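You operate a simulated robot arm through the tools that you are given. There is no shell and no other tool.

You are at the controls of a simulated two-armed robot. One attempt, no reset.

## Task
Switch the gas over to the fuller of tanks 1 and 2.
Fine: gas pump off first and on last; shut the old tank's valve, open the new one's, swing the white lever over; the float comes back to about 3; leave all else as it is.

It is judged by the outcome, as a careful person would: the job done as asked, and still so three seconds after it is handed in. It fails if anything else is knocked over, pushed out of place, dropped, spilled or broken.

## Robot
Two 7-joint arms with four-finger grippers on one trunk that stands fixed in place. Base frame: the origin is at the foot of the trunk, x ahead of it, y to its left, z up. Lengths are in m, angles in degrees, forces in N, time in s.
The left shoulder is at [0.04, 0.181, 1.259], the right one opposite. With the tool pointing down near the work surface each hand reaches from about 0.26 to 0.82 m from the base axis, measured 20 degrees to its own side. Payload 3.67 kg a hand.
The TCP of each hand is the grasp point between the finger pads, 0.028 m short of the fingertips. In the tool frame z runs along the fingers and y along their closing line. The gripper opens to 0.112 m; its body begins 0.073 m behind the TCP.
Orientation is that of the tool frame in the base frame, as a unit quaternion [x, y, z, w]. With the fingers straight down and closing along the base's y, the tool's x points along the base's -x, its y along +y and its z along -z.

## Interface
- The arms move only by the tool drive_tool. It takes "left_moves", "right_moves" or both (then of equal length, played together; a hand with none holds still); each is a list that holds one entry, the list of rows, each a list of 7 numbers: the finger opening in mm, from 0 to 112, then the shift along the tool's x, y, z in units of 500 mm (1.0 is 500 mm), then the turn, a rotation vector about the tool's x, y, z in units of 45 degrees (1.0 is 45 degrees). In form: [[[jaw, x, y, z, ax, ay, az], ...]]. A call has 1 to 20 rows; each row is the pose to reach, as a shift and turn from the pose commanded when the call began, along the tool's axes at that moment. A call with a number of a shift or a turn outside -1 to 1 is refused whole. Rows are played at 5 a second. More than 0.05 m and 8.6 degrees between two rows, or a gripper value outside its range, and nothing of the call is played. A pose out of reach is approached as far as the arm can. The call stops where the force on the tool passes 40 N (or 10 N more than at its start, if that is more) or the arm is blocked; 0.2 s more then pass. The fingers move at their own pace (about 0.0724 m/s each) and stop on an object; they squeeze with about 29 N. The grip force told is the motor's: it shows also when the fingers shut on nothing. Time passes only in rows, and 0.2 s behind the last, so rows that repeat a pose let the fingers close. The reply holds the time, the measured pose of the TCP, the force on the tool along the base axes, the opening and the grip force, in the units named above and with some noise, with the torque about the TCP (base axes, N m) and any sound that the robot's microphone picked up.
- Cameras (640 x 400 px; columns grow to the right, rows downward): "scene" is now at [0.112, -0.0026, 1.507]; the picture's right is [-0.02, -1.00, 0.00], its down [-0.38, 0.01, -0.93] and it looks along [0.93, -0.02, -0.38] (base axes); focal length 214 px, centre (320, 200). "left" rides on the left gripper at [0.06, 0.018, -0.104] in its tool frame; the picture's right is [-0.29, 0.96, 0.00], its down [-0.80, -0.24, -0.55] and it looks along [-0.53, -0.16, 0.83] (tool axes); focal length 234 px, centre (320, 200). "right" rides on the right gripper at [0.06, -0.018, -0.104] in its tool frame; the picture's right is [0.29, 0.96, 0.00], its down [-0.80, 0.24, -0.55] and it looks along [-0.53, 0.16, 0.83] (tool axes); focal length 234 px, centre (320, 200). There is no depth. A picture from a camera that has moved, and an enlarged one, comes with that camera's place and axes in the base frame and with its lens.
- camera(camera): a new picture of that camera. No time passes.
- slide_trunk(by): moves the trunk up (or, below 0, down) by that many m; the arms and the scene camera ride with it, the base frame stays. It gives what a move gives, with no picture.
- pan_tilt(pan, tilt): turns the head with the scene camera to pan (to the left, within 86 degrees either way) and tilt (down, from -29 to 69), counted from straight ahead of the robot. It gives what a move gives.
- zoom(camera, box): a new picture of the part [left, top, right, bottom] of that camera's present view, enlarged. No time passes.
- job_done(): hands the job in; it is judged then, once.

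Nothing tells you positions but the pictures and the camera data. Unless the task says otherwise, let go and move clear before handing in.

The tools are called after ">>>" as a command line: name --argument value ..., lists and objects as JSON in quotes. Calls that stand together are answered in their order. drive_tool: Moves the arms, as the interface text tells. Its arguments: {"type":"object","properties":{"left_moves":{"type":"array","items":{"type":"array","items":{"type":"array","items":{"type":"number"}}}},"right_moves":{"type":"array","items":{"type":"array","items":{"type":"array","items":{"type":"number"}}}}},"required":[]} The other tools are called the same way: slide_trunk (by) moves the trunk up or down; pan_tilt (pan, tilt) turns the head that bears the scene camera; camera (camera) takes a picture; zoom (camera, box) takes an enlarged picture of a part of a camera's view; job_done () hands the job in.

At the start:

```text
time: 0.0
left_tool_pos: [0.4735, 0.1838, 1.5286]
left_orientation: [0.0, 1.0, 0.0, 0.0]
left_ft_force: [-0.4, 0.2, 0.3]
left_ft_torque: [0.0, 0.0, 0.01]
left_opening: 0.1119
left_grasp_force: 0.0
right_tool_pos: [0.4582, -0.2174, 1.5072]
right_orientation: [0.0, 1.0, 0.0, 0.0]
right_ft_force: [0.6, -0.5, 0.5]
right_ft_torque: [-0.01, -0.03, 0.05]
right_opening: 0.1119
right_grasp_force: 0.1
trunk travel left (down, up): [-0.38, 0.134]
head pan, tilt (commanded): [-1.3, 22.1]
```

scene: 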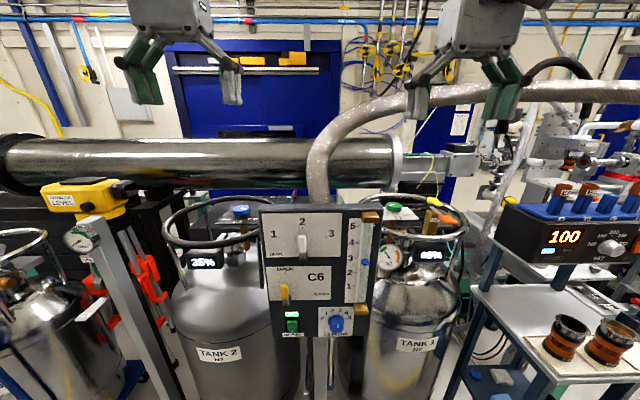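
right: 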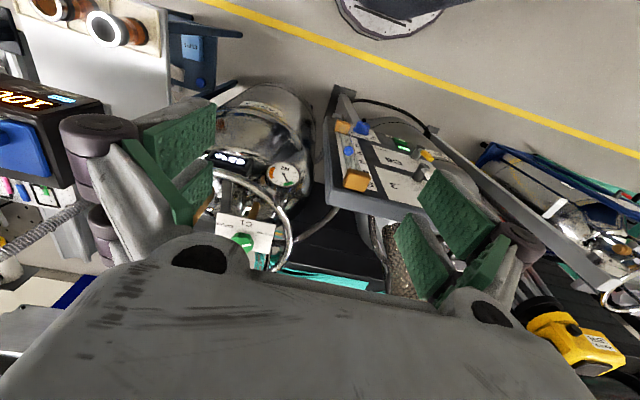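
left: 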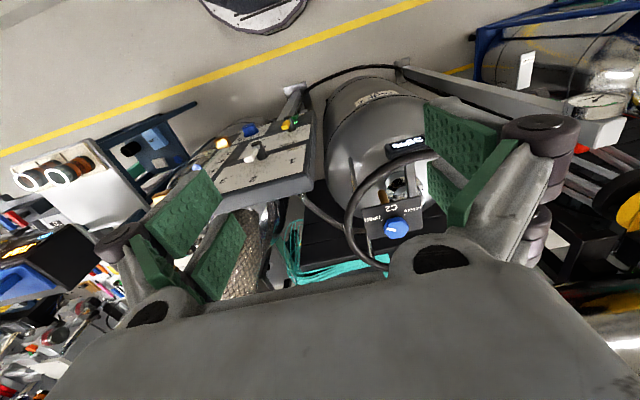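

I see a control panel (C6) in front of two tanks: tank 2 on the left (display about 25%) and tank 1 on the right. I'll zoom in on everything before moving.

>>> zoom --camera "scene" --box '[250, 190, 390, 350]'

>>> zoom --camera "scene" --box '[160, 190, 270, 280]'

>>> zoom --camera "scene" --box '[360, 190, 470, 280]'

>>> zoom --camera "left" --box '[190, 70, 450, 280]'

>>> zoom --camera "right" --box '[180, 70, 480, 280]'

```text
2.50 times, centred on (320, 270) of scene
camera zoom: at [0.112, -0.0026, 1.507], right [-0.02, -1.0, 0.0], down [-0.38, 0.01, -0.93], along [0.93, -0.02, -0.38], focal length 536 px, centre (320, 25)
```

zoom: 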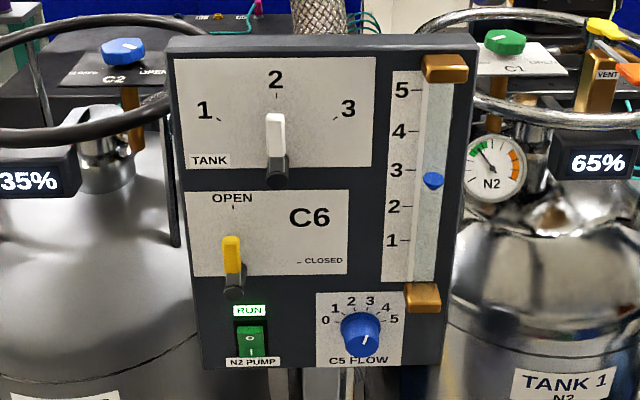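

```text
4.44 times, centred on (215, 235) of scene
camera zoom: at [0.112, -0.0026, 1.507], right [-0.02, -1.0, 0.0], down [-0.38, 0.01, -0.93], along [0.93, -0.02, -0.38], focal length 953 px, centre (787, 44)
```

zoom: 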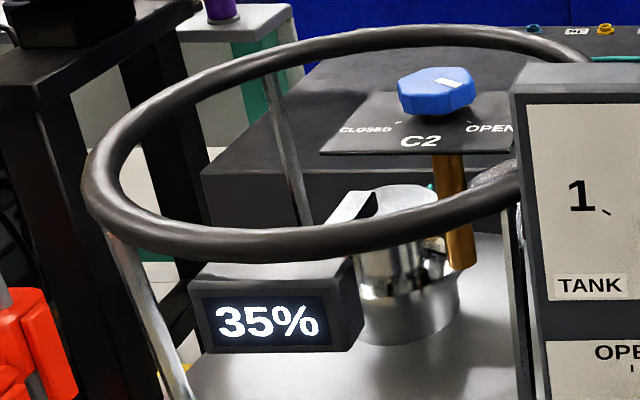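

```text
4.44 times, centred on (415, 235) of scene
camera zoom: at [0.112, -0.0026, 1.507], right [-0.02, -1.0, 0.0], down [-0.38, 0.01, -0.93], along [0.93, -0.02, -0.38], focal length 953 px, centre (-102, 44)
```

zoom: 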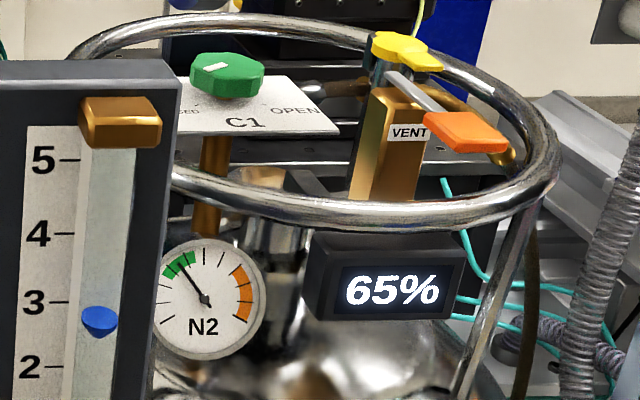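

```text
1.90 times, centred on (320, 175) of left
camera zoom: at [0.4127, 0.201, 1.6324], right [0.29, 0.96, 0.0], down [0.8, -0.24, 0.55], along [0.53, -0.16, -0.83], focal length 446 px, centre (320, 248)
```

zoom: 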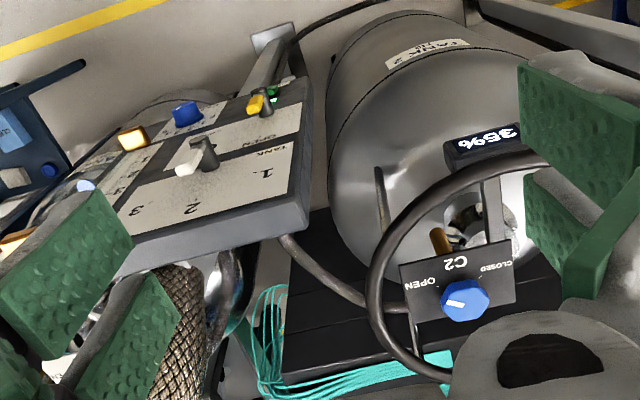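

```text
1.90 times, centred on (330, 175) of right
camera zoom: at [0.3984, -0.2341, 1.6114], right [-0.29, 0.96, 0.0], down [0.8, 0.24, 0.55], along [0.53, 0.16, -0.83], focal length 446 px, centre (301, 248)
```

zoom: 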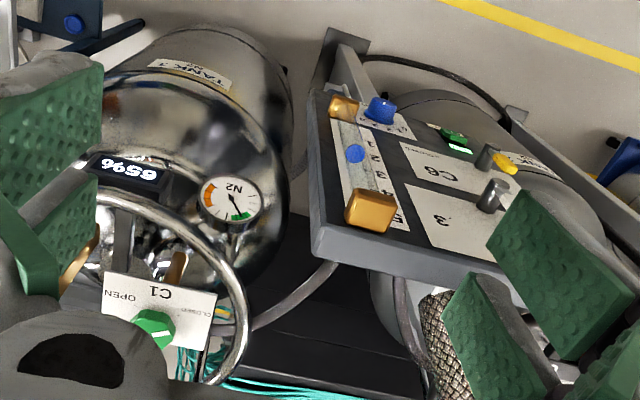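

Tank 1 reads 65%, tank 2 reads 35%, and the lever stands at 2, so the gas has to go from tank 2 to tank 1. I'll look closer at each control to read its state and get its position.

>>> zoom --camera "scene" --box '[270, 300, 320, 340]'

>>> zoom --camera "scene" --box '[255, 205, 345, 265]'

>>> zoom --camera "scene" --box '[340, 210, 390, 340]'

>>> zoom --camera "scene" --box '[215, 195, 275, 235]'

>>> zoom --camera "scene" --box '[370, 195, 430, 235]'

>>> zoom --camera "left" --box '[220, 80, 340, 180]'

>>> zoom --camera "left" --box '[330, 170, 450, 270]'

>>> zoom --camera "right" --box '[200, 180, 320, 280]'

>>> zoom --camera "right" --box '[320, 100, 460, 220]'

```text
10.00 times, centred on (295, 320) of scene
camera zoom: at [0.112, -0.0026, 1.507], right [-0.02, -1.0, 0.0], down [-0.38, 0.01, -0.93], along [0.93, -0.02, -0.38], focal length 2145 px, centre (570, -1000)
```

zoom: 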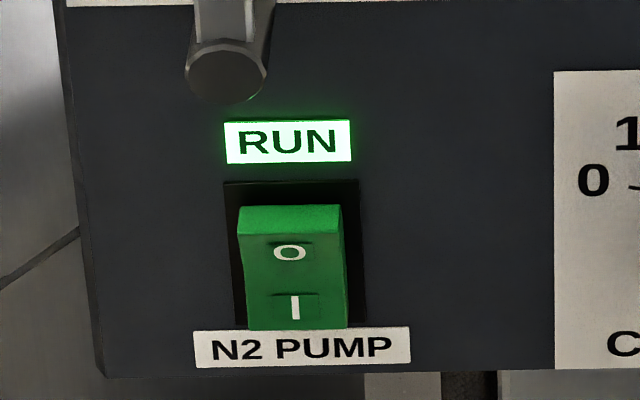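

```text
6.67 times, centred on (300, 235) of scene
camera zoom: at [0.112, -0.0026, 1.507], right [-0.02, -1.0, 0.0], down [-0.38, 0.01, -0.93], along [0.93, -0.02, -0.38], focal length 1430 px, centre (453, -33)
```

zoom: 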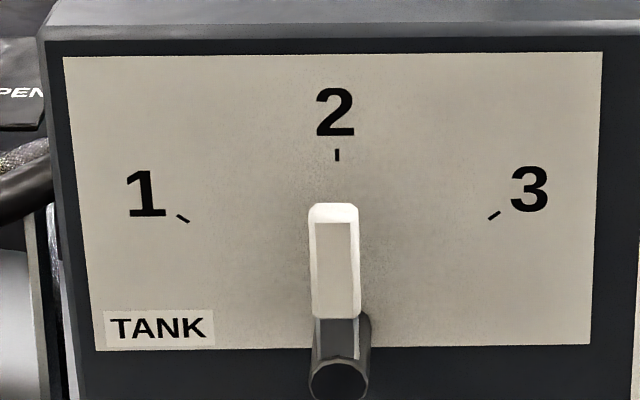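

```text
3.08 times, centred on (365, 275) of scene
camera zoom: at [0.112, -0.0026, 1.507], right [-0.02, -1.0, 0.0], down [-0.38, 0.01, -0.93], along [0.93, -0.02, -0.38], focal length 660 px, centre (182, -31)
```

zoom: 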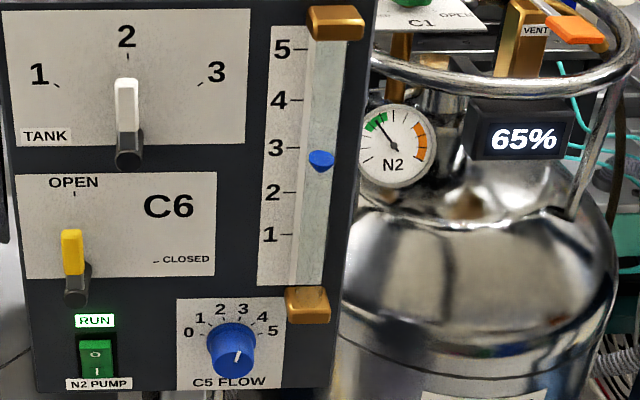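

```text
10.00 times, centred on (245, 215) of scene
camera zoom: at [0.112, -0.0026, 1.507], right [-0.02, -1.0, 0.0], down [-0.38, 0.01, -0.93], along [0.93, -0.02, -0.38], focal length 2145 px, centre (1070, 50)
```

zoom: 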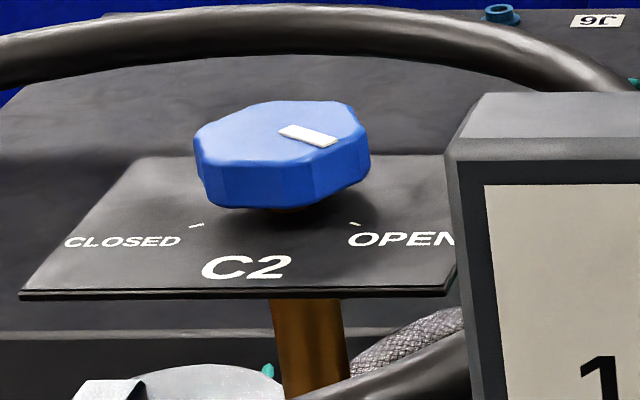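

```text
10.00 times, centred on (400, 215) of scene
camera zoom: at [0.112, -0.0026, 1.507], right [-0.02, -1.0, 0.0], down [-0.38, 0.01, -0.93], along [0.93, -0.02, -0.38], focal length 2145 px, centre (-480, 50)
```

zoom: 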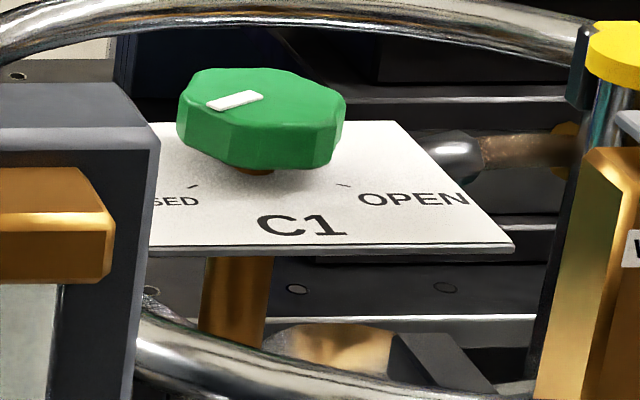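

```text
4.00 times, centred on (280, 130) of left
camera zoom: at [0.4127, 0.201, 1.6324], right [0.29, 0.96, 0.0], down [0.8, -0.24, 0.55], along [0.53, -0.16, -0.83], focal length 937 px, centre (480, 480)
```

zoom: 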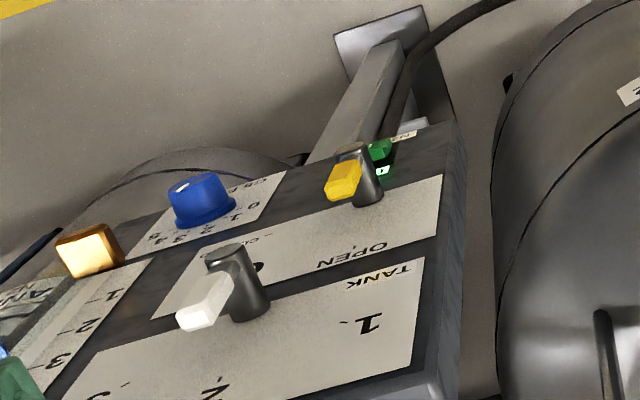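

```text
4.00 times, centred on (390, 220) of left
camera zoom: at [0.4127, 0.201, 1.6324], right [0.29, 0.96, 0.0], down [0.8, -0.24, 0.55], along [0.53, -0.16, -0.83], focal length 937 px, centre (40, 120)
```

zoom: 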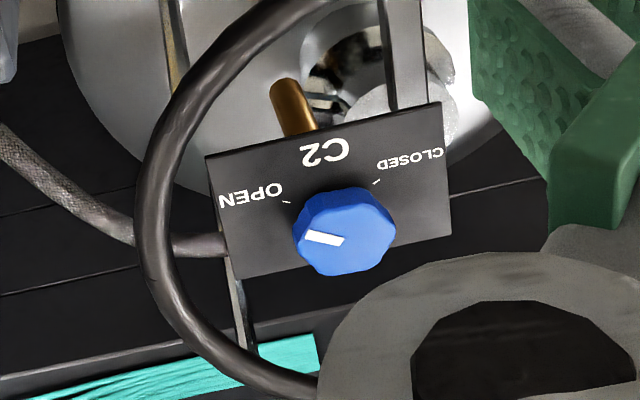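

```text
4.00 times, centred on (260, 230) of right
camera zoom: at [0.3984, -0.2341, 1.6114], right [-0.29, 0.96, 0.0], down [0.8, 0.24, 0.55], along [0.53, 0.16, -0.83], focal length 937 px, centre (560, 80)
```

zoom: 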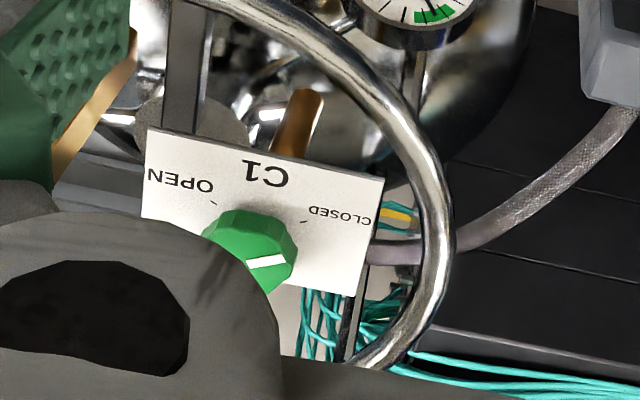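

```text
3.33 times, centred on (390, 160) of right
camera zoom: at [0.3984, -0.2341, 1.6114], right [-0.29, 0.96, 0.0], down [0.8, 0.24, 0.55], along [0.53, 0.16, -0.83], focal length 781 px, centre (87, 333)
```

zoom: 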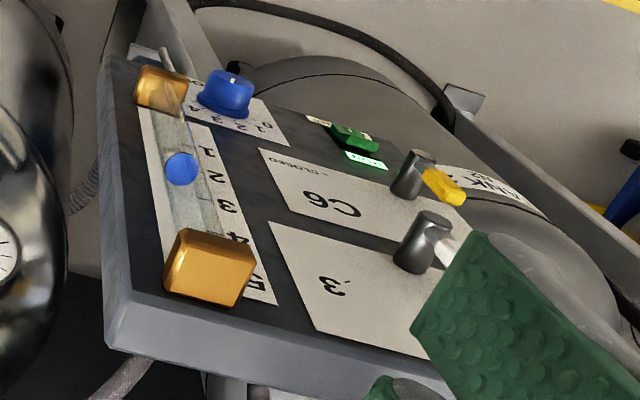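

The C2 knob is set to OPEN, the C1 knob to CLOSED, the pump shows RUN, and the C6 lever is at OPEN, which stays as it is. From triangulation I put the C2 knob near (0.85, 0.28, 1.17), C1 near (0.87, -0.305, 1.17) and the pump rocker near (0.56, 0.07, 0.92). Next I'll look at the grippers.

>>> zoom --camera "scene" --box '[90, 0, 270, 115]'

>>> zoom --camera "scene" --box '[380, 0, 560, 115]'

>>> pan_tilt --pan 0 --tilt 40

```text
3.48 times, centred on (180, 58) of scene
camera zoom: at [0.112, -0.0026, 1.507], right [-0.02, -1.0, 0.0], down [-0.38, 0.01, -0.93], along [0.93, -0.02, -0.38], focal length 746 px, centre (807, 696)
```

zoom: 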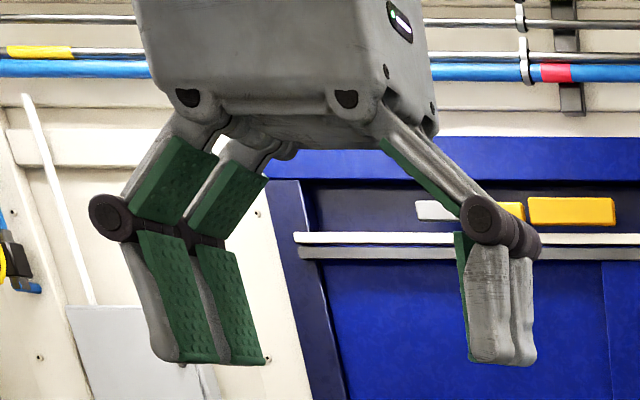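

```text
3.48 times, centred on (470, 58) of scene
camera zoom: at [0.112, -0.0026, 1.507], right [-0.02, -1.0, 0.0], down [-0.38, 0.01, -0.93], along [0.93, -0.02, -0.38], focal length 746 px, centre (-202, 696)
```

zoom: 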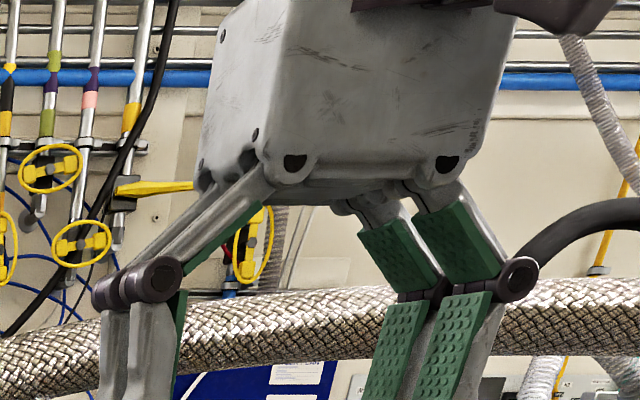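

```text
time: 0.8
left_tool_pos: [0.4724, 0.1838, 1.5289]
left_orientation: [0.0, 1.0, 0.0, 0.0]
left_ft_force: [0.1, -1.6, 0.6]
left_ft_torque: [-0.01, 0.01, 0.01]
left_opening: 0.1122
left_grasp_force: 0.1
right_tool_pos: [0.4579, -0.2165, 1.5071]
right_orientation: [0.001, 1.0, 0.0, 0.0]
right_ft_force: [0.8, -0.3, 0.5]
right_ft_torque: [-0.01, -0.02, 0.03]
right_opening: 0.1121
right_grasp_force: 0.1
trunk travel left (down, up): [-0.38, 0.134]
head pan, tilt (commanded): [0.0, 40.0]
```

The fingers come in two pairs, each roughly 5 cm wide along tool x. I'll look at the panel with the head tilted down.

>>> camera --camera "scene"

>>> zoom --camera "scene" --box '[240, 110, 400, 270]'

```text
taken
camera scene: at [0.1043, -0.0005, 1.4791], right [0.0, -1.0, 0.0], down [-0.64, 0.0, -0.77], along [0.77, 0.0, -0.64], focal length 214 px, centre (320, 200)
```

scene: 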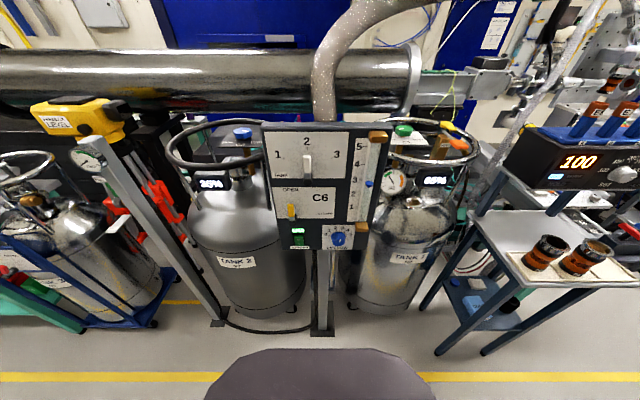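

```text
2.50 times, centred on (320, 190) of scene
camera zoom: at [0.1043, -0.0005, 1.4791], right [0.0, -1.0, 0.0], down [-0.64, 0.0, -0.77], along [0.77, 0.0, -0.64], focal length 536 px, centre (320, 225)
```

zoom: 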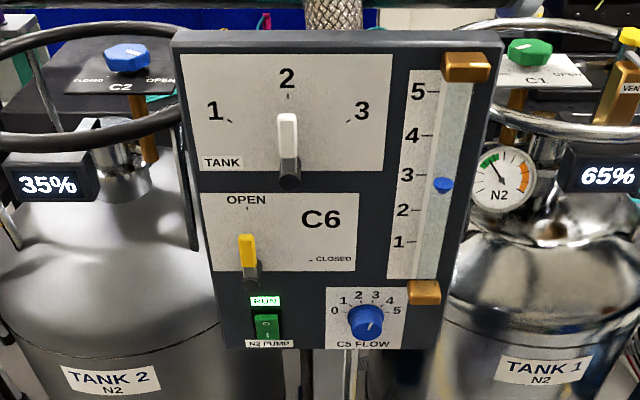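

The panel stands on a post about 0.45 m ahead of the camera. I'll swing the right hand down in front of the robot, pitched forward, to use its camera for a frontal view.

>>> drive_tool --right_moves '[[[112, 0.02, 0.015, 0.075, 0, -0.125, 0], [112, 0.04, 0.03, 0.15, 0, -0.25, 0], [112, 0.06, 0.045, 0.225, 0, -0.375, 0], [112, 0.08, 0.06, 0.3, 0, -0.5, 0], [112, 0.1, 0.075, 0.375, 0, -0.625, 0], [112, 0.12, 0.09, 0.45, 0, -0.75, 0], [112, 0.14, 0.105, 0.525, 0, -0.875, 0], [112, 0.16, 0.12, 0.6, 0, -1.0, 0]]]'

>>> camera --camera "right"

>>> camera --camera "scene"

```text
time: 2.6
left_tool_pos: [0.4752, 0.1869, 1.5278]
left_orientation: [-0.001, 1.0, -0.002, -0.001]
left_ft_force: [0.7, 0.5, 0.3]
left_ft_torque: [-0.08, 0.06, 0.05]
left_opening: 0.1118
left_grasp_force: 0.1
right_tool_pos: [0.4318, -0.1278, 1.2373]
right_orientation: [0.0, 0.924, -0.002, 0.381]
right_ft_force: [0.4, 0.8, 0.2]
right_ft_torque: [-0.01, 0.0, -0.02]
right_opening: 0.112
right_grasp_force: 0.1
right hand out of reach, approached as far as the arm can: row 7, 8
trunk travel left (down, up): [-0.38, 0.134]
head pan, tilt (commanded): [0.0, 40.0]
```

```text
taken
camera right: at [0.3157, -0.1446, 1.2691], right [-0.2, 0.96, -0.21], down [0.17, 0.24, 0.95], along [0.96, 0.16, -0.22], focal length 234 px, centre (320, 200)
```

right: 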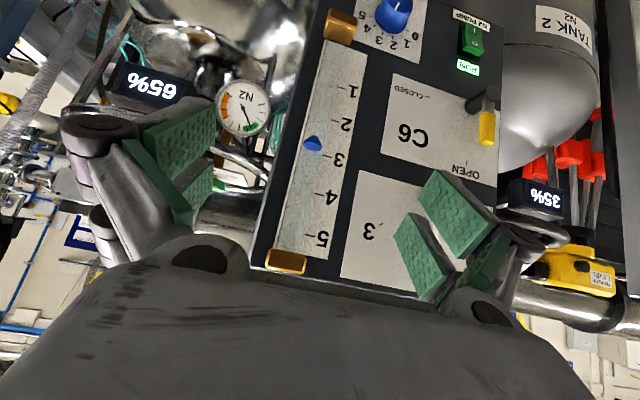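

```text
taken
camera scene: at [0.1064, 0.0031, 1.4789], right [0.0, -1.0, 0.0], down [-0.64, 0.0, -0.76], along [0.76, 0.0, -0.64], focal length 214 px, centre (320, 200)
```

scene: 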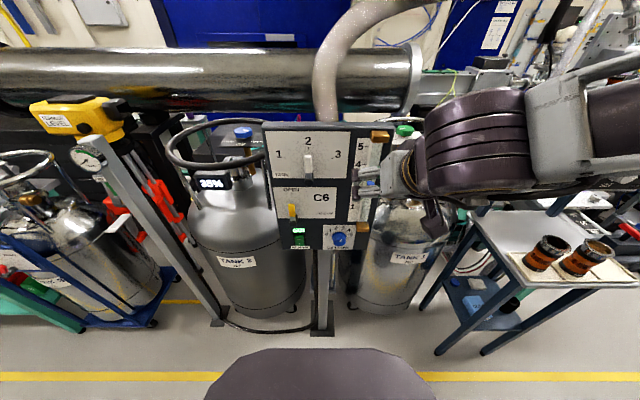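

The right camera now sees most of the panel from the front. I'll enlarge it to measure.

>>> zoom --camera "right" --box '[340, 0, 520, 150]'

>>> zoom --camera "right" --box '[240, 130, 420, 290]'

>>> zoom --camera "scene" --box '[260, 120, 400, 250]'

```text
2.67 times, centred on (430, 75) of right
camera zoom: at [0.3157, -0.1446, 1.2691], right [-0.2, 0.96, -0.21], down [0.17, 0.24, 0.95], along [0.96, 0.16, -0.22], focal length 624 px, centre (27, 533)
```

zoom: 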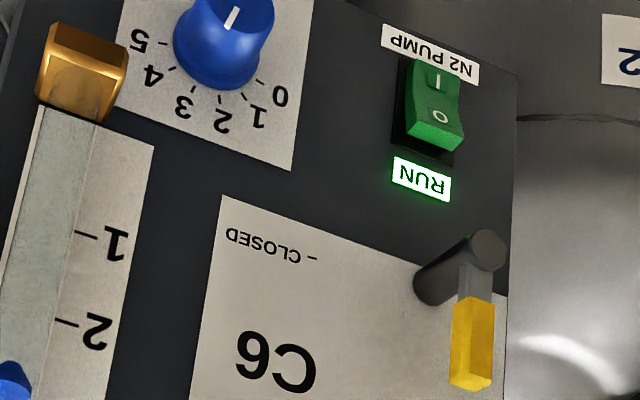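

```text
2.50 times, centred on (330, 210) of right
camera zoom: at [0.3157, -0.1446, 1.2691], right [-0.2, 0.96, -0.21], down [0.17, 0.24, 0.95], along [0.96, 0.16, -0.22], focal length 585 px, centre (295, 175)
```

zoom: 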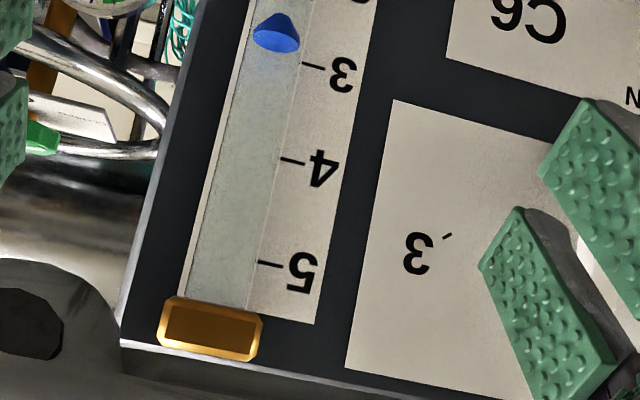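

```text
3.08 times, centred on (330, 185) of scene
camera zoom: at [0.1064, 0.0031, 1.4789], right [0.0, -1.0, 0.0], down [-0.64, 0.0, -0.76], along [0.76, 0.0, -0.64], focal length 660 px, centre (289, 246)
```

zoom: 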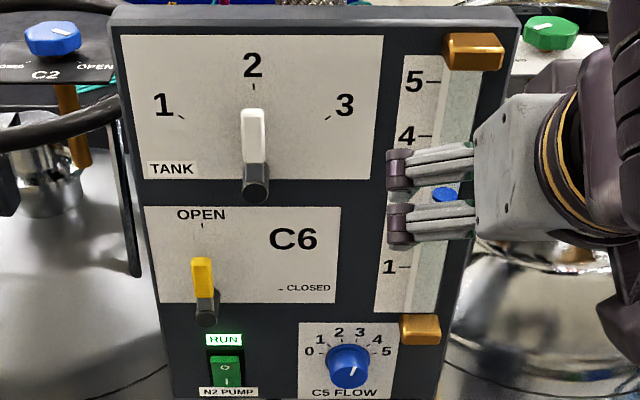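

The panel face is vertical at x≈0.565. The pump rocker's raised "O" end is at about (0.555, 0.071, 0.937). The white lever's hub is at (0.533, 0.029, 1.176) with its tip near z 1.244, and ticks 1 and 3 are about 50° either side of 2. I'll make a small test move of the right hand to check the commanded reference.

>>> drive_tool --right_moves '[[[60, -0.03, 0, 0.03, 0, -0.1, 0], [20, -0.07, 0, 0.07, 0, -0.2, 0], [0, -0.07, 0, 0.07, 0, -0.2, 0], [0, -0.07, 0, 0.07, 0, -0.2, 0]]]'

>>> camera --camera "right"

```text
time: 3.6
left_tool_pos: [0.4709, 0.1837, 1.5282]
left_orientation: [0.0, 1.0, -0.001, 0.0]
left_ft_force: [1.1, 0.8, 0.3]
left_ft_torque: [0.02, -0.01, -0.03]
left_opening: 0.1121
left_grasp_force: 0.1
right_tool_pos: [0.4793, -0.1286, 1.2378]
right_orientation: [0.001, 0.891, 0.0, 0.455]
right_ft_force: [0.2, 0.5, -0.1]
right_ft_torque: [0.0, 0.01, 0.03]
right_opening: 0.0
right_grasp_force: 13.4
trunk travel left (down, up): [-0.38, 0.134]
head pan, tilt (commanded): [0.0, 40.0]
```

```text
taken
camera right: at [0.3595, -0.1456, 1.2503], right [-0.17, 0.96, -0.23], down [0.02, 0.24, 0.97], along [0.99, 0.16, -0.06], focal length 234 px, centre (320, 200)
```

right: 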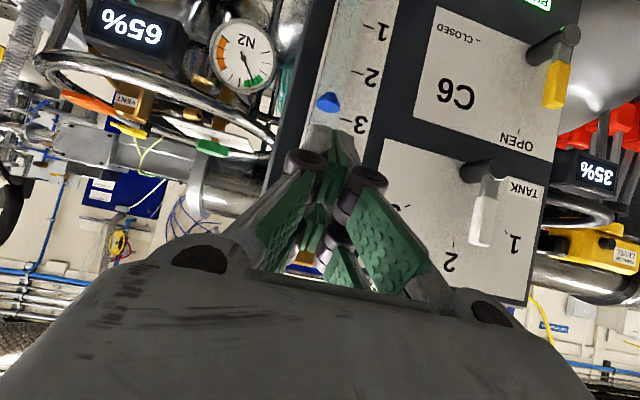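

>>> zoom --camera "right" --box '[220, 80, 460, 300]'

>>> zoom --camera "scene" --box '[260, 110, 460, 260]'

```text
1.82 times, centred on (340, 190) of right
camera zoom: at [0.3595, -0.1456, 1.2503], right [-0.17, 0.96, -0.23], down [0.02, 0.24, 0.97], along [0.99, 0.16, -0.06], focal length 426 px, centre (284, 218)
```

zoom: 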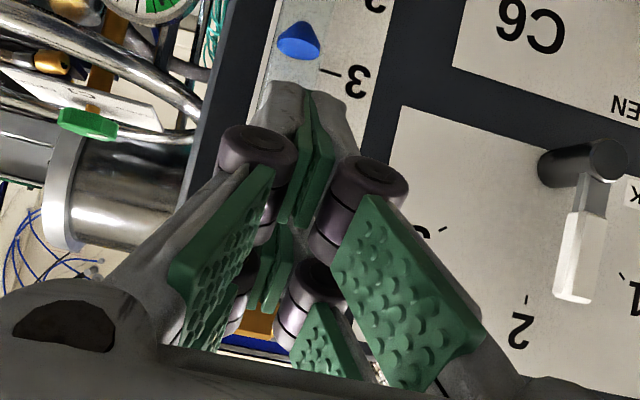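

```text
2.67 times, centred on (360, 185) of scene
camera zoom: at [0.1032, -0.0006, 1.4791], right [0.0, -1.0, 0.0], down [-0.64, 0.0, -0.77], along [0.77, 0.0, -0.64], focal length 572 px, centre (213, 240)
```

zoom: 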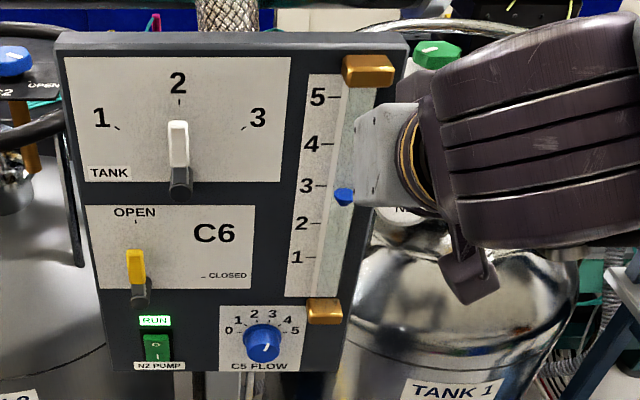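

The fingers are closed and the reference is what was measured. I'll bring the right hand down to stand off in front of the pump rocker, keeping clear of the panel.

>>> drive_tool --right_moves '[[[0, 0.053, 0.04, 0.0311, 0, -0.0133, 0], [0, 0.106, 0.08, 0.0622, 0, -0.0267, 0], [0, 0.159, 0.12, 0.0933, 0, -0.04, 0], [0, 0.212, 0.16, 0.1244, 0, -0.0533, 0], [0, 0.265, 0.2, 0.1555, 0, -0.0667, 0], [0, 0.318, 0.24, 0.1866, 0, -0.08, 0], [0, 0.371, 0.28, 0.2177, 0, -0.0933, 0], [0, 0.424, 0.32, 0.2488, 0, -0.1067, 0], [0, 0.477, 0.36, 0.2799, 0, -0.12, 0], [0, 0.53, 0.4, 0.311, 0, -0.1333, 0]]]'

>>> camera --camera "right"

>>> camera --camera "scene"

```text
time: 5.8
left_tool_pos: [0.4715, 0.1837, 1.5283]
left_orientation: [0.0, 1.0, 0.001, 0.0]
left_ft_force: [0.8, -0.6, -0.1]
left_ft_torque: [-0.03, -0.02, -0.03]
left_opening: 0.1119
left_grasp_force: 0.1
right_tool_pos: [0.4653, -0.0914, 1.0403]
right_orientation: [0.0, 0.867, 0.001, 0.499]
right_ft_force: [0.8, -0.3, -0.3]
right_ft_torque: [0.0, 0.02, 0.0]
right_opening: 0.0
right_grasp_force: 28.9
right hand out of reach, approached as far as the arm can: row 5, 6, 7, 8, 9, 10
trunk travel left (down, up): [-0.38, 0.134]
head pan, tilt (commanded): [0.0, 40.0]
```

```text
taken
camera right: at [0.3466, -0.1085, 1.0413], right [-0.15, 0.96, -0.25], down [-0.08, 0.24, 0.97], along [0.99, 0.16, 0.04], focal length 234 px, centre (320, 200)
```

right: 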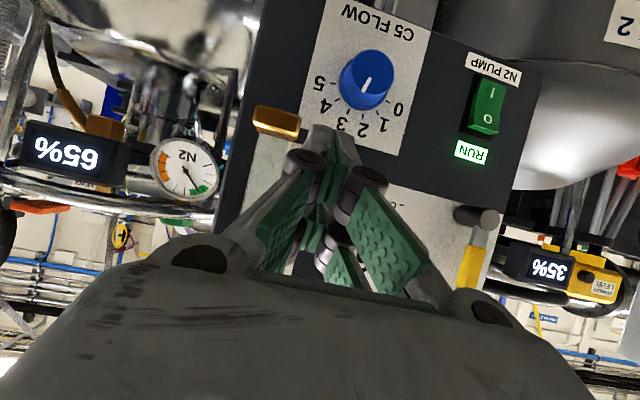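

```text
taken
camera scene: at [0.1042, -0.0005, 1.479], right [0.0, -1.0, 0.0], down [-0.64, 0.0, -0.77], along [0.77, 0.0, -0.64], focal length 214 px, centre (320, 200)
```

scene: 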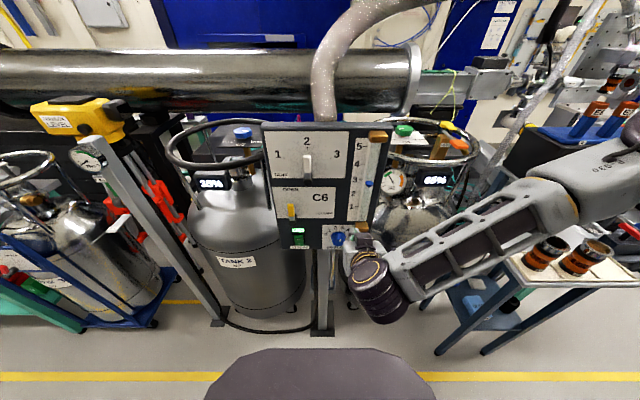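

The right hand stopped short because its wrist is too close to its shoulder to fold further. Raising the trunk gives the arm more room and also helps the reach to the tank knobs, so I'll do that; both hands are clear.

>>> slide_trunk --by 0.13

>>> camera --camera "scene"

>>> camera --camera "left"

```text
time: 7.4
left_tool_pos: [0.473, 0.1839, 1.6591]
left_orientation: [0.0, 1.0, 0.001, 0.0]
left_ft_force: [1.0, -1.2, 0.4]
left_ft_torque: [0.01, 0.04, 0.01]
left_opening: 0.1121
left_grasp_force: 0.2
right_tool_pos: [0.4659, -0.0918, 1.1722]
right_orientation: [-0.001, 0.867, 0.001, 0.499]
right_ft_force: [-0.4, 0.6, -0.3]
right_ft_torque: [0.02, 0.0, 0.01]
right_opening: 0.0004
right_grasp_force: 29.3
trunk travel left (down, up): [-0.51, 0.004]
head pan, tilt (commanded): [0.0, 40.0]
```

```text
taken
camera scene: at [0.1044, -0.0005, 1.6094], right [0.0, -1.0, 0.0], down [-0.64, 0.0, -0.77], along [0.77, 0.0, -0.64], focal length 214 px, centre (320, 200)
```

scene: 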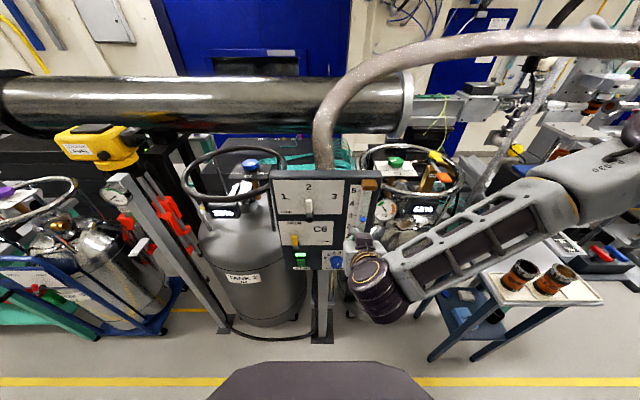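

```text
taken
camera left: at [0.4128, 0.201, 1.7627], right [0.29, 0.96, 0.0], down [0.8, -0.24, 0.55], along [0.53, -0.16, -0.83], focal length 234 px, centre (320, 200)
```

left: 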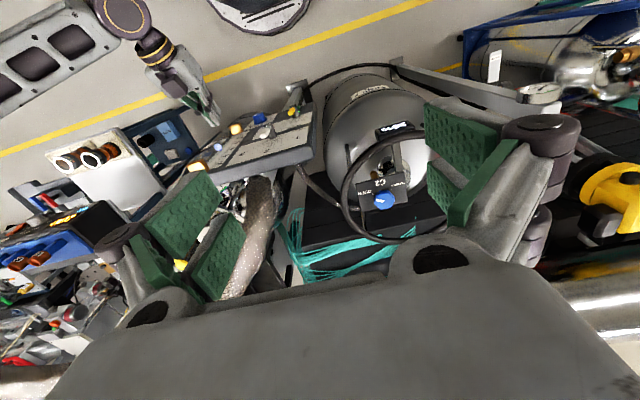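

The trunk is up and everything is still clear. Now the right hand goes down again toward the pump stand-off.

>>> drive_tool --right_moves '[[[0, 0.0527, 0.0408, 0.0287, 0, 0, 0], [0, 0.1054, 0.0815, 0.0574, 0, 0, 0], [0, 0.1581, 0.1223, 0.0861, 0, 0, 0], [0, 0.2108, 0.163, 0.1148, 0, 0, 0], [0, 0.2635, 0.2038, 0.1435, 0, 0, 0], [0, 0.3162, 0.2445, 0.1722, 0, 0, 0], [0, 0.3689, 0.2853, 0.2009, 0, 0, 0], [0, 0.4216, 0.326, 0.2296, 0, 0, 0]]]'

>>> camera --camera "right"

>>> camera --camera "scene"

>>> zoom --camera "left" --box '[150, 40, 350, 190]'

```text
time: 9.2
left_tool_pos: [0.4726, 0.1841, 1.6593]
left_orientation: [0.0, 1.0, 0.0, 0.0]
left_ft_force: [-0.5, 0.2, 0.3]
left_ft_torque: [-0.05, 0.01, -0.02]
left_opening: 0.112
left_grasp_force: 0.0
right_tool_pos: [0.4788, -0.1214, 1.126]
right_orientation: [-0.001, 0.867, 0.002, 0.498]
right_ft_force: [-0.7, -0.1, 0.1]
right_ft_torque: [0.0, -0.02, -0.01]
right_opening: 0.0
right_grasp_force: 29.4
right hand out of reach, approached as far as the arm can: row 1, 2, 3, 4, 5, 6, 7, 8
trunk travel left (down, up): [-0.51, 0.004]
head pan, tilt (commanded): [0.0, 40.0]
```

```text
taken
camera right: at [0.3588, -0.1391, 1.1258], right [-0.15, 0.96, -0.25], down [-0.08, 0.24, 0.97], along [0.99, 0.16, 0.04], focal length 234 px, centre (320, 200)
```

right: 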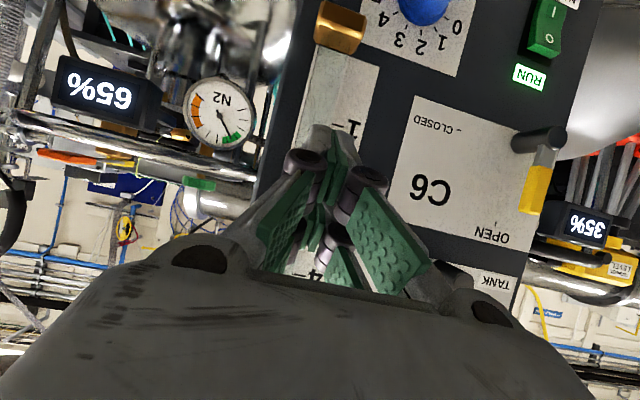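

```text
taken
camera scene: at [0.1042, -0.0005, 1.6092], right [0.0, -1.0, 0.0], down [-0.64, 0.0, -0.77], along [0.77, 0.0, -0.64], focal length 214 px, centre (320, 200)
```

scene: 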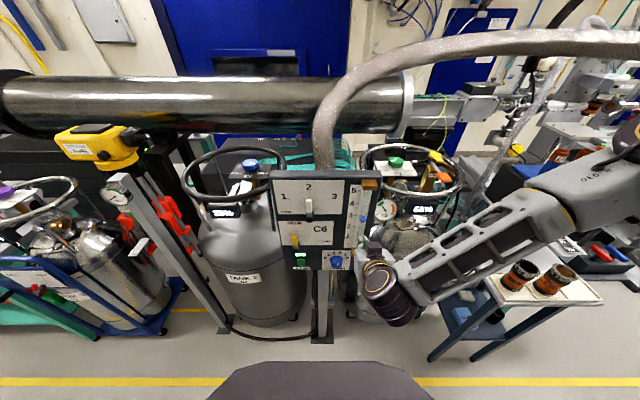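

```text
2.67 times, centred on (250, 115) of left
camera zoom: at [0.4126, 0.2011, 1.7626], right [0.29, 0.96, 0.0], down [0.8, -0.24, 0.55], along [0.53, -0.16, -0.83], focal length 624 px, centre (507, 427)
```

zoom: 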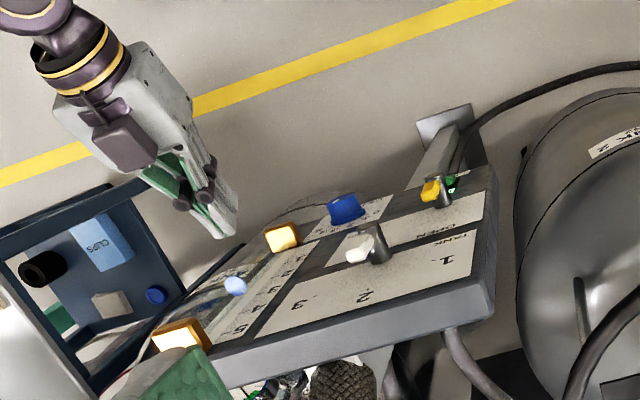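

The right wrist has hit a joint limit rather than its reach. I'll try yawing the right hand leftward so the wrist lines up with the forearm, and see whether it can then go further left.

>>> drive_tool --right_moves '[[[0, 0, 0, 0, -0.115, 0, -0.067], [0, 0, 0, 0, -0.23, 0, -0.133], [0, 0, 0, 0, -0.346, 0, -0.2], [0, 0, 0, 0, -0.461, 0, -0.266], [0, 0, 0, 0, -0.577, 0, -0.333], [0, 0.0, 0.07, 0.0, -0.577, 0, -0.333], [0, 0.0, 0.14, 0.0, -0.577, 0, -0.333]]]'

>>> camera --camera "right"

>>> camera --camera "scene"

```text
time: 10.8
left_tool_pos: [0.4766, 0.1913, 1.6578]
left_orientation: [0.001, 1.0, -0.003, -0.001]
left_ft_force: [0.8, 1.2, -0.5]
left_ft_torque: [-0.08, 0.05, 0.01]
left_opening: 0.1119
left_grasp_force: 0.1
right_tool_pos: [0.4985, -0.0342, 1.1773]
right_orientation: [-0.226, 0.846, 0.124, 0.467]
right_ft_force: [0.5, 1.3, -0.4]
right_ft_torque: [-0.05, 0.03, -0.04]
right_opening: 0.0
right_grasp_force: 29.2
right hand out of reach, approached as far as the arm can: row 1, 2, 3, 4, 5, 6, 7
trunk travel left (down, up): [-0.51, 0.004]
head pan, tilt (commanded): [0.0, 40.0]
```

```text
taken
camera right: at [0.4029, -0.109, 1.1826], right [-0.61, 0.75, -0.25], down [-0.16, 0.19, 0.97], along [0.78, 0.63, 0.01], focal length 234 px, centre (320, 200)
```

right: 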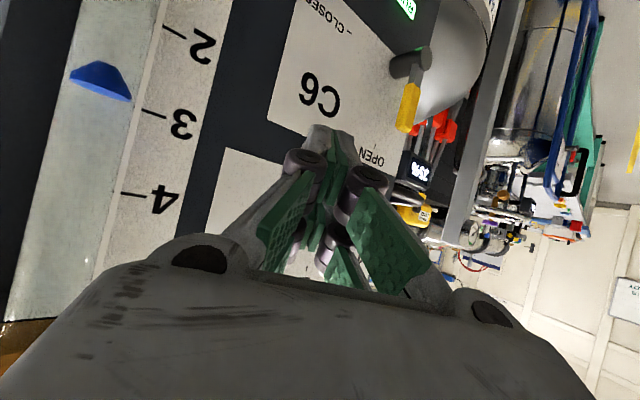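

```text
taken
camera scene: at [0.1076, 0.0062, 1.609], right [0.0, -1.0, 0.0], down [-0.64, 0.0, -0.76], along [0.76, 0.0, -0.64], focal length 214 px, centre (320, 200)
```

scene: 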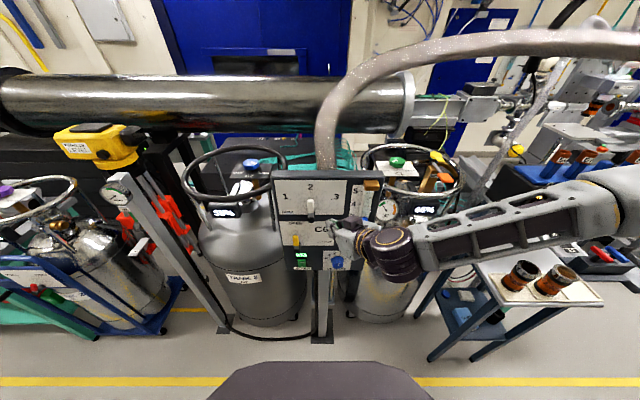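

The right hand is awkward here and ended close to the lever, though without touching anything. I'll back it out up and right to an easier pose, and plan to use the left hand on the pump.

>>> drive_tool --right_moves '[[[0, -0.0032, -0.0272, -0.0886, 0.0773, 0.1006, 0.0807], [0, -0.0064, -0.0544, -0.1772, 0.1546, 0.2011, 0.1613], [0, -0.0496, -0.1064, -0.2398, 0.2319, 0.3017, 0.242], [0, -0.0928, -0.1584, -0.3024, 0.3091, 0.4023, 0.3227], [0, -0.15, -0.1934, -0.3618, 0.3864, 0.5028, 0.4033], [0, -0.2068, -0.228, -0.4214, 0.4637, 0.6034, 0.484]]]'

>>> camera --camera "scene"

```text
time: 12.2
left_tool_pos: [0.472, 0.1874, 1.6584]
left_orientation: [0.0, 1.0, -0.001, 0.0]
left_ft_force: [-0.2, 0.7, 0.3]
left_ft_torque: [-0.02, 0.01, 0.01]
left_opening: 0.1121
left_grasp_force: 0.0
right_tool_pos: [0.4416, -0.2054, 1.3744]
right_orientation: [0.001, 0.962, 0.012, 0.273]
right_ft_force: [0.1, 0.0, 0.6]
right_ft_torque: [-0.03, 0.0, -0.01]
right_opening: 0.0001
right_grasp_force: 29.5
right hand out of reach, approached as far as the arm can: row 1, 2, 3, 4
trunk travel left (down, up): [-0.51, 0.004]
head pan, tilt (commanded): [0.0, 40.0]
```

```text
taken
camera scene: at [0.1043, 0.0022, 1.6093], right [0.0, -1.0, 0.0], down [-0.64, 0.0, -0.77], along [0.77, 0.0, -0.64], focal length 214 px, centre (320, 200)
```

scene: 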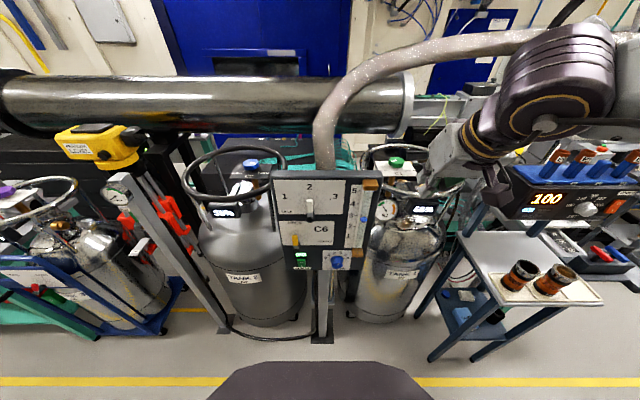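

The right hand is clear at (0.44, -0.21, 1.37). Now the left hand goes down in front of the panel with fingers closed, tilting slightly.

>>> drive_tool --left_moves '[[[60, 0.008, -0.01, 0.08, 0, -0.0444, 0], [20, 0.016, -0.02, 0.16, 0, -0.0888, 0], [0, 0.024, -0.03, 0.24, 0, -0.1332, 0], [0, 0.032, -0.04, 0.32, 0, -0.1776, 0], [0, 0.04, -0.05, 0.4, 0, -0.222, 0], [0, 0.048, -0.06, 0.48, 0, -0.2664, 0], [0, 0.056, -0.07, 0.56, 0, -0.3108, 0], [0, 0.064, -0.08, 0.64, 0, -0.3552, 0], [0, 0.072, -0.09, 0.72, 0, -0.3996, 0], [0, 0.08, -0.1, 0.8, 0, -0.444, 0]]]'

>>> camera --camera "scene"

>>> camera --camera "left"

```text
time: 14.4
left_tool_pos: [0.4314, 0.1315, 1.2582]
left_orientation: [0.0, 0.985, -0.001, 0.175]
left_ft_force: [0.2, 1.1, -0.2]
left_ft_torque: [-0.01, -0.03, 0.01]
left_opening: 0.0
left_grasp_force: 28.7
right_tool_pos: [0.4419, -0.2078, 1.3736]
right_orientation: [0.001, 0.962, 0.011, 0.274]
right_ft_force: [0.6, -0.7, 0.4]
right_ft_torque: [0.02, 0.02, 0.0]
right_opening: 0.0002
right_grasp_force: 28.7
trunk travel left (down, up): [-0.51, 0.004]
head pan, tilt (commanded): [0.0, 40.0]
```

```text
taken
camera scene: at [0.1042, -0.0005, 1.6092], right [0.0, -1.0, 0.0], down [-0.64, 0.0, -0.77], along [0.77, 0.0, -0.64], focal length 214 px, centre (320, 200)
```

scene: 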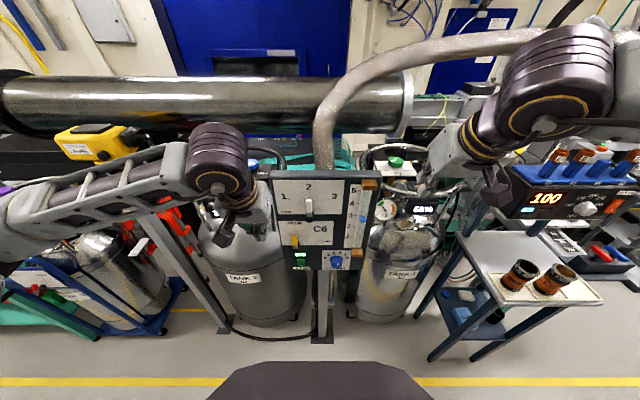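

```text
taken
camera left: at [0.3393, 0.1498, 1.3364], right [0.27, 0.96, 0.1], down [0.56, -0.24, 0.79], along [0.78, -0.16, -0.6], focal length 234 px, centre (320, 200)
```

left: 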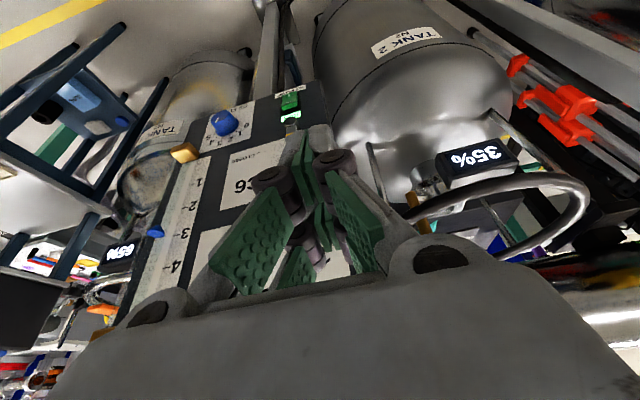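

The left arm moves freely. I'll continue down to a stand-off in front of the pump rocker, tilting the hand to about 40° forward.

>>> drive_tool --left_moves '[[[0, 0.0197, -0.015, 0.0708, 0, -0.055, 0], [0, 0.0394, -0.03, 0.1417, 0, -0.11, 0], [0, 0.059, -0.045, 0.2125, 0, -0.165, 0], [0, 0.0787, -0.06, 0.2833, 0, -0.22, 0], [0, 0.0984, -0.075, 0.3541, 0, -0.275, 0], [0, 0.118, -0.09, 0.425, 0, -0.33, 0], [0, 0.1377, -0.105, 0.4958, 0, -0.385, 0], [0, 0.1574, -0.12, 0.5666, 0, -0.44, 0]]]'

>>> camera --camera "scene"

>>> camera --camera "left"

>>> zoom --camera "scene" --box '[240, 160, 400, 290]'

```text
time: 16.2
left_tool_pos: [0.4556, 0.0721, 0.9658]
left_orientation: [0.0, 0.94, 0.0, 0.341]
left_ft_force: [-0.4, 0.0, -1.0]
left_ft_torque: [0.03, 0.01, 0.01]
left_opening: 0.0001
left_grasp_force: 28.6
right_tool_pos: [0.443, -0.2092, 1.3725]
right_orientation: [0.001, 0.962, 0.013, 0.273]
right_ft_force: [0.6, -0.6, -1.0]
right_ft_torque: [0.02, 0.02, 0.03]
right_opening: 0.0
right_grasp_force: 28.2
trunk travel left (down, up): [-0.51, 0.004]
head pan, tilt (commanded): [0.0, 40.0]
```

```text
taken
camera scene: at [0.1058, -0.0024, 1.6092], right [0.0, -1.0, 0.0], down [-0.64, 0.0, -0.77], along [0.77, 0.0, -0.64], focal length 214 px, centre (320, 200)
```

scene: 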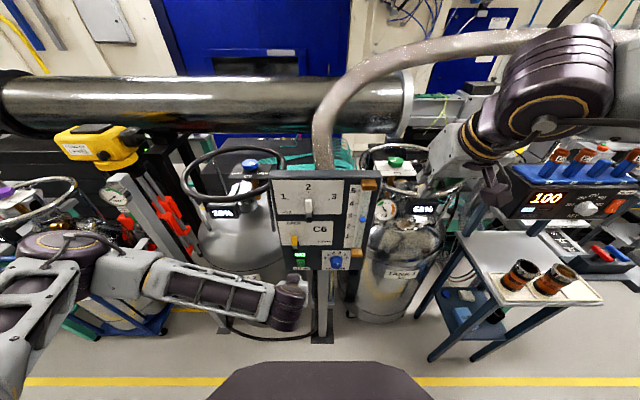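

```text
taken
camera left: at [0.3425, 0.0893, 1.0061], right [0.22, 0.96, 0.18], down [0.26, -0.24, 0.94], along [0.94, -0.16, -0.3], focal length 234 px, centre (320, 200)
```

left: 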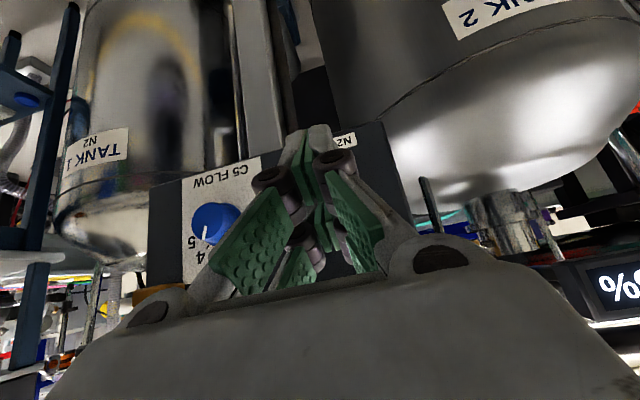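

```text
3.08 times, centred on (320, 225) of scene
camera zoom: at [0.1058, -0.0024, 1.6092], right [0.0, -1.0, 0.0], down [-0.64, 0.0, -0.77], along [0.77, 0.0, -0.64], focal length 660 px, centre (320, 123)
```

zoom: 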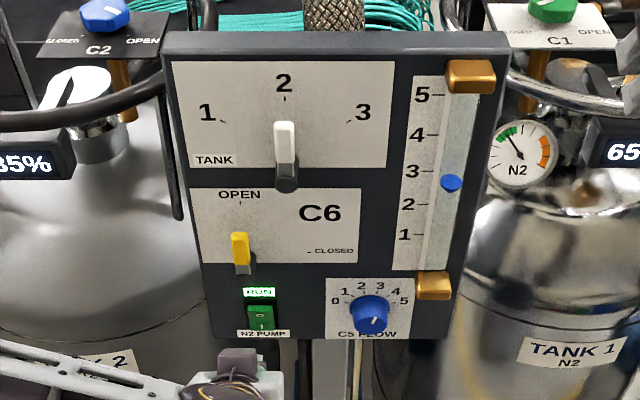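

The rocker's raised O end is at about (0.555, 0.069, 0.942), straight ahead of the left fingertips. I'll move in and press it gently.

>>> drive_tool --left_moves '[[[0, -0.0138, -0.002, 0.0296, 0, 0, 0], [0, -0.0277, -0.004, 0.0593, 0, 0, 0], [0, -0.0415, -0.006, 0.0889, 0, 0, 0], [0, -0.0492, -0.006, 0.0953, 0, 0, 0], [0, -0.0568, -0.006, 0.1017, 0, 0, 0], [0, -0.0645, -0.006, 0.1081, 0, 0, 0], [0, -0.0722, -0.006, 0.1146, 0, 0, 0]]]'

>>> zoom --camera "scene" --box '[240, 160, 400, 290]'

```text
time: 17.8
left_tool_pos: [0.5198, 0.0709, 0.9452]
left_orientation: [0.0, 0.941, 0.0, 0.34]
left_ft_force: [0.0, -0.6, -1.0]
left_ft_torque: [-0.01, -0.02, 0.02]
left_opening: 0.0
left_grasp_force: 29.0
right_tool_pos: [0.4412, -0.2069, 1.3734]
right_orientation: [0.0, 0.962, 0.012, 0.274]
right_ft_force: [-0.2, 0.2, 0.6]
right_ft_torque: [0.0, -0.05, 0.0]
right_opening: 0.0
right_grasp_force: 29.4
trunk travel left (down, up): [-0.51, 0.004]
head pan, tilt (commanded): [0.0, 40.0]
```

```text
3.08 times, centred on (320, 225) of scene
camera zoom: at [0.1042, -0.0004, 1.6093], right [0.0, -1.0, 0.0], down [-0.64, 0.0, -0.77], along [0.77, 0.0, -0.64], focal length 660 px, centre (320, 123)
```

zoom: 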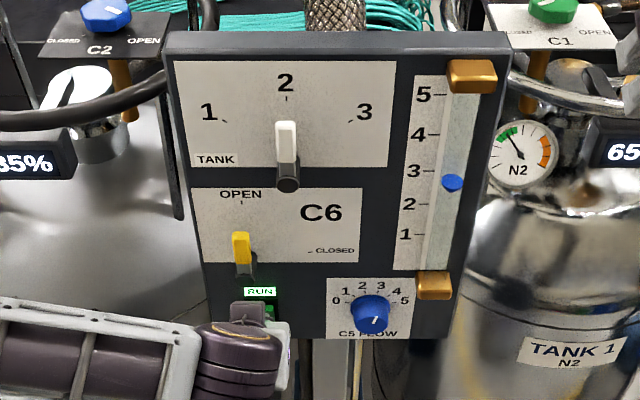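

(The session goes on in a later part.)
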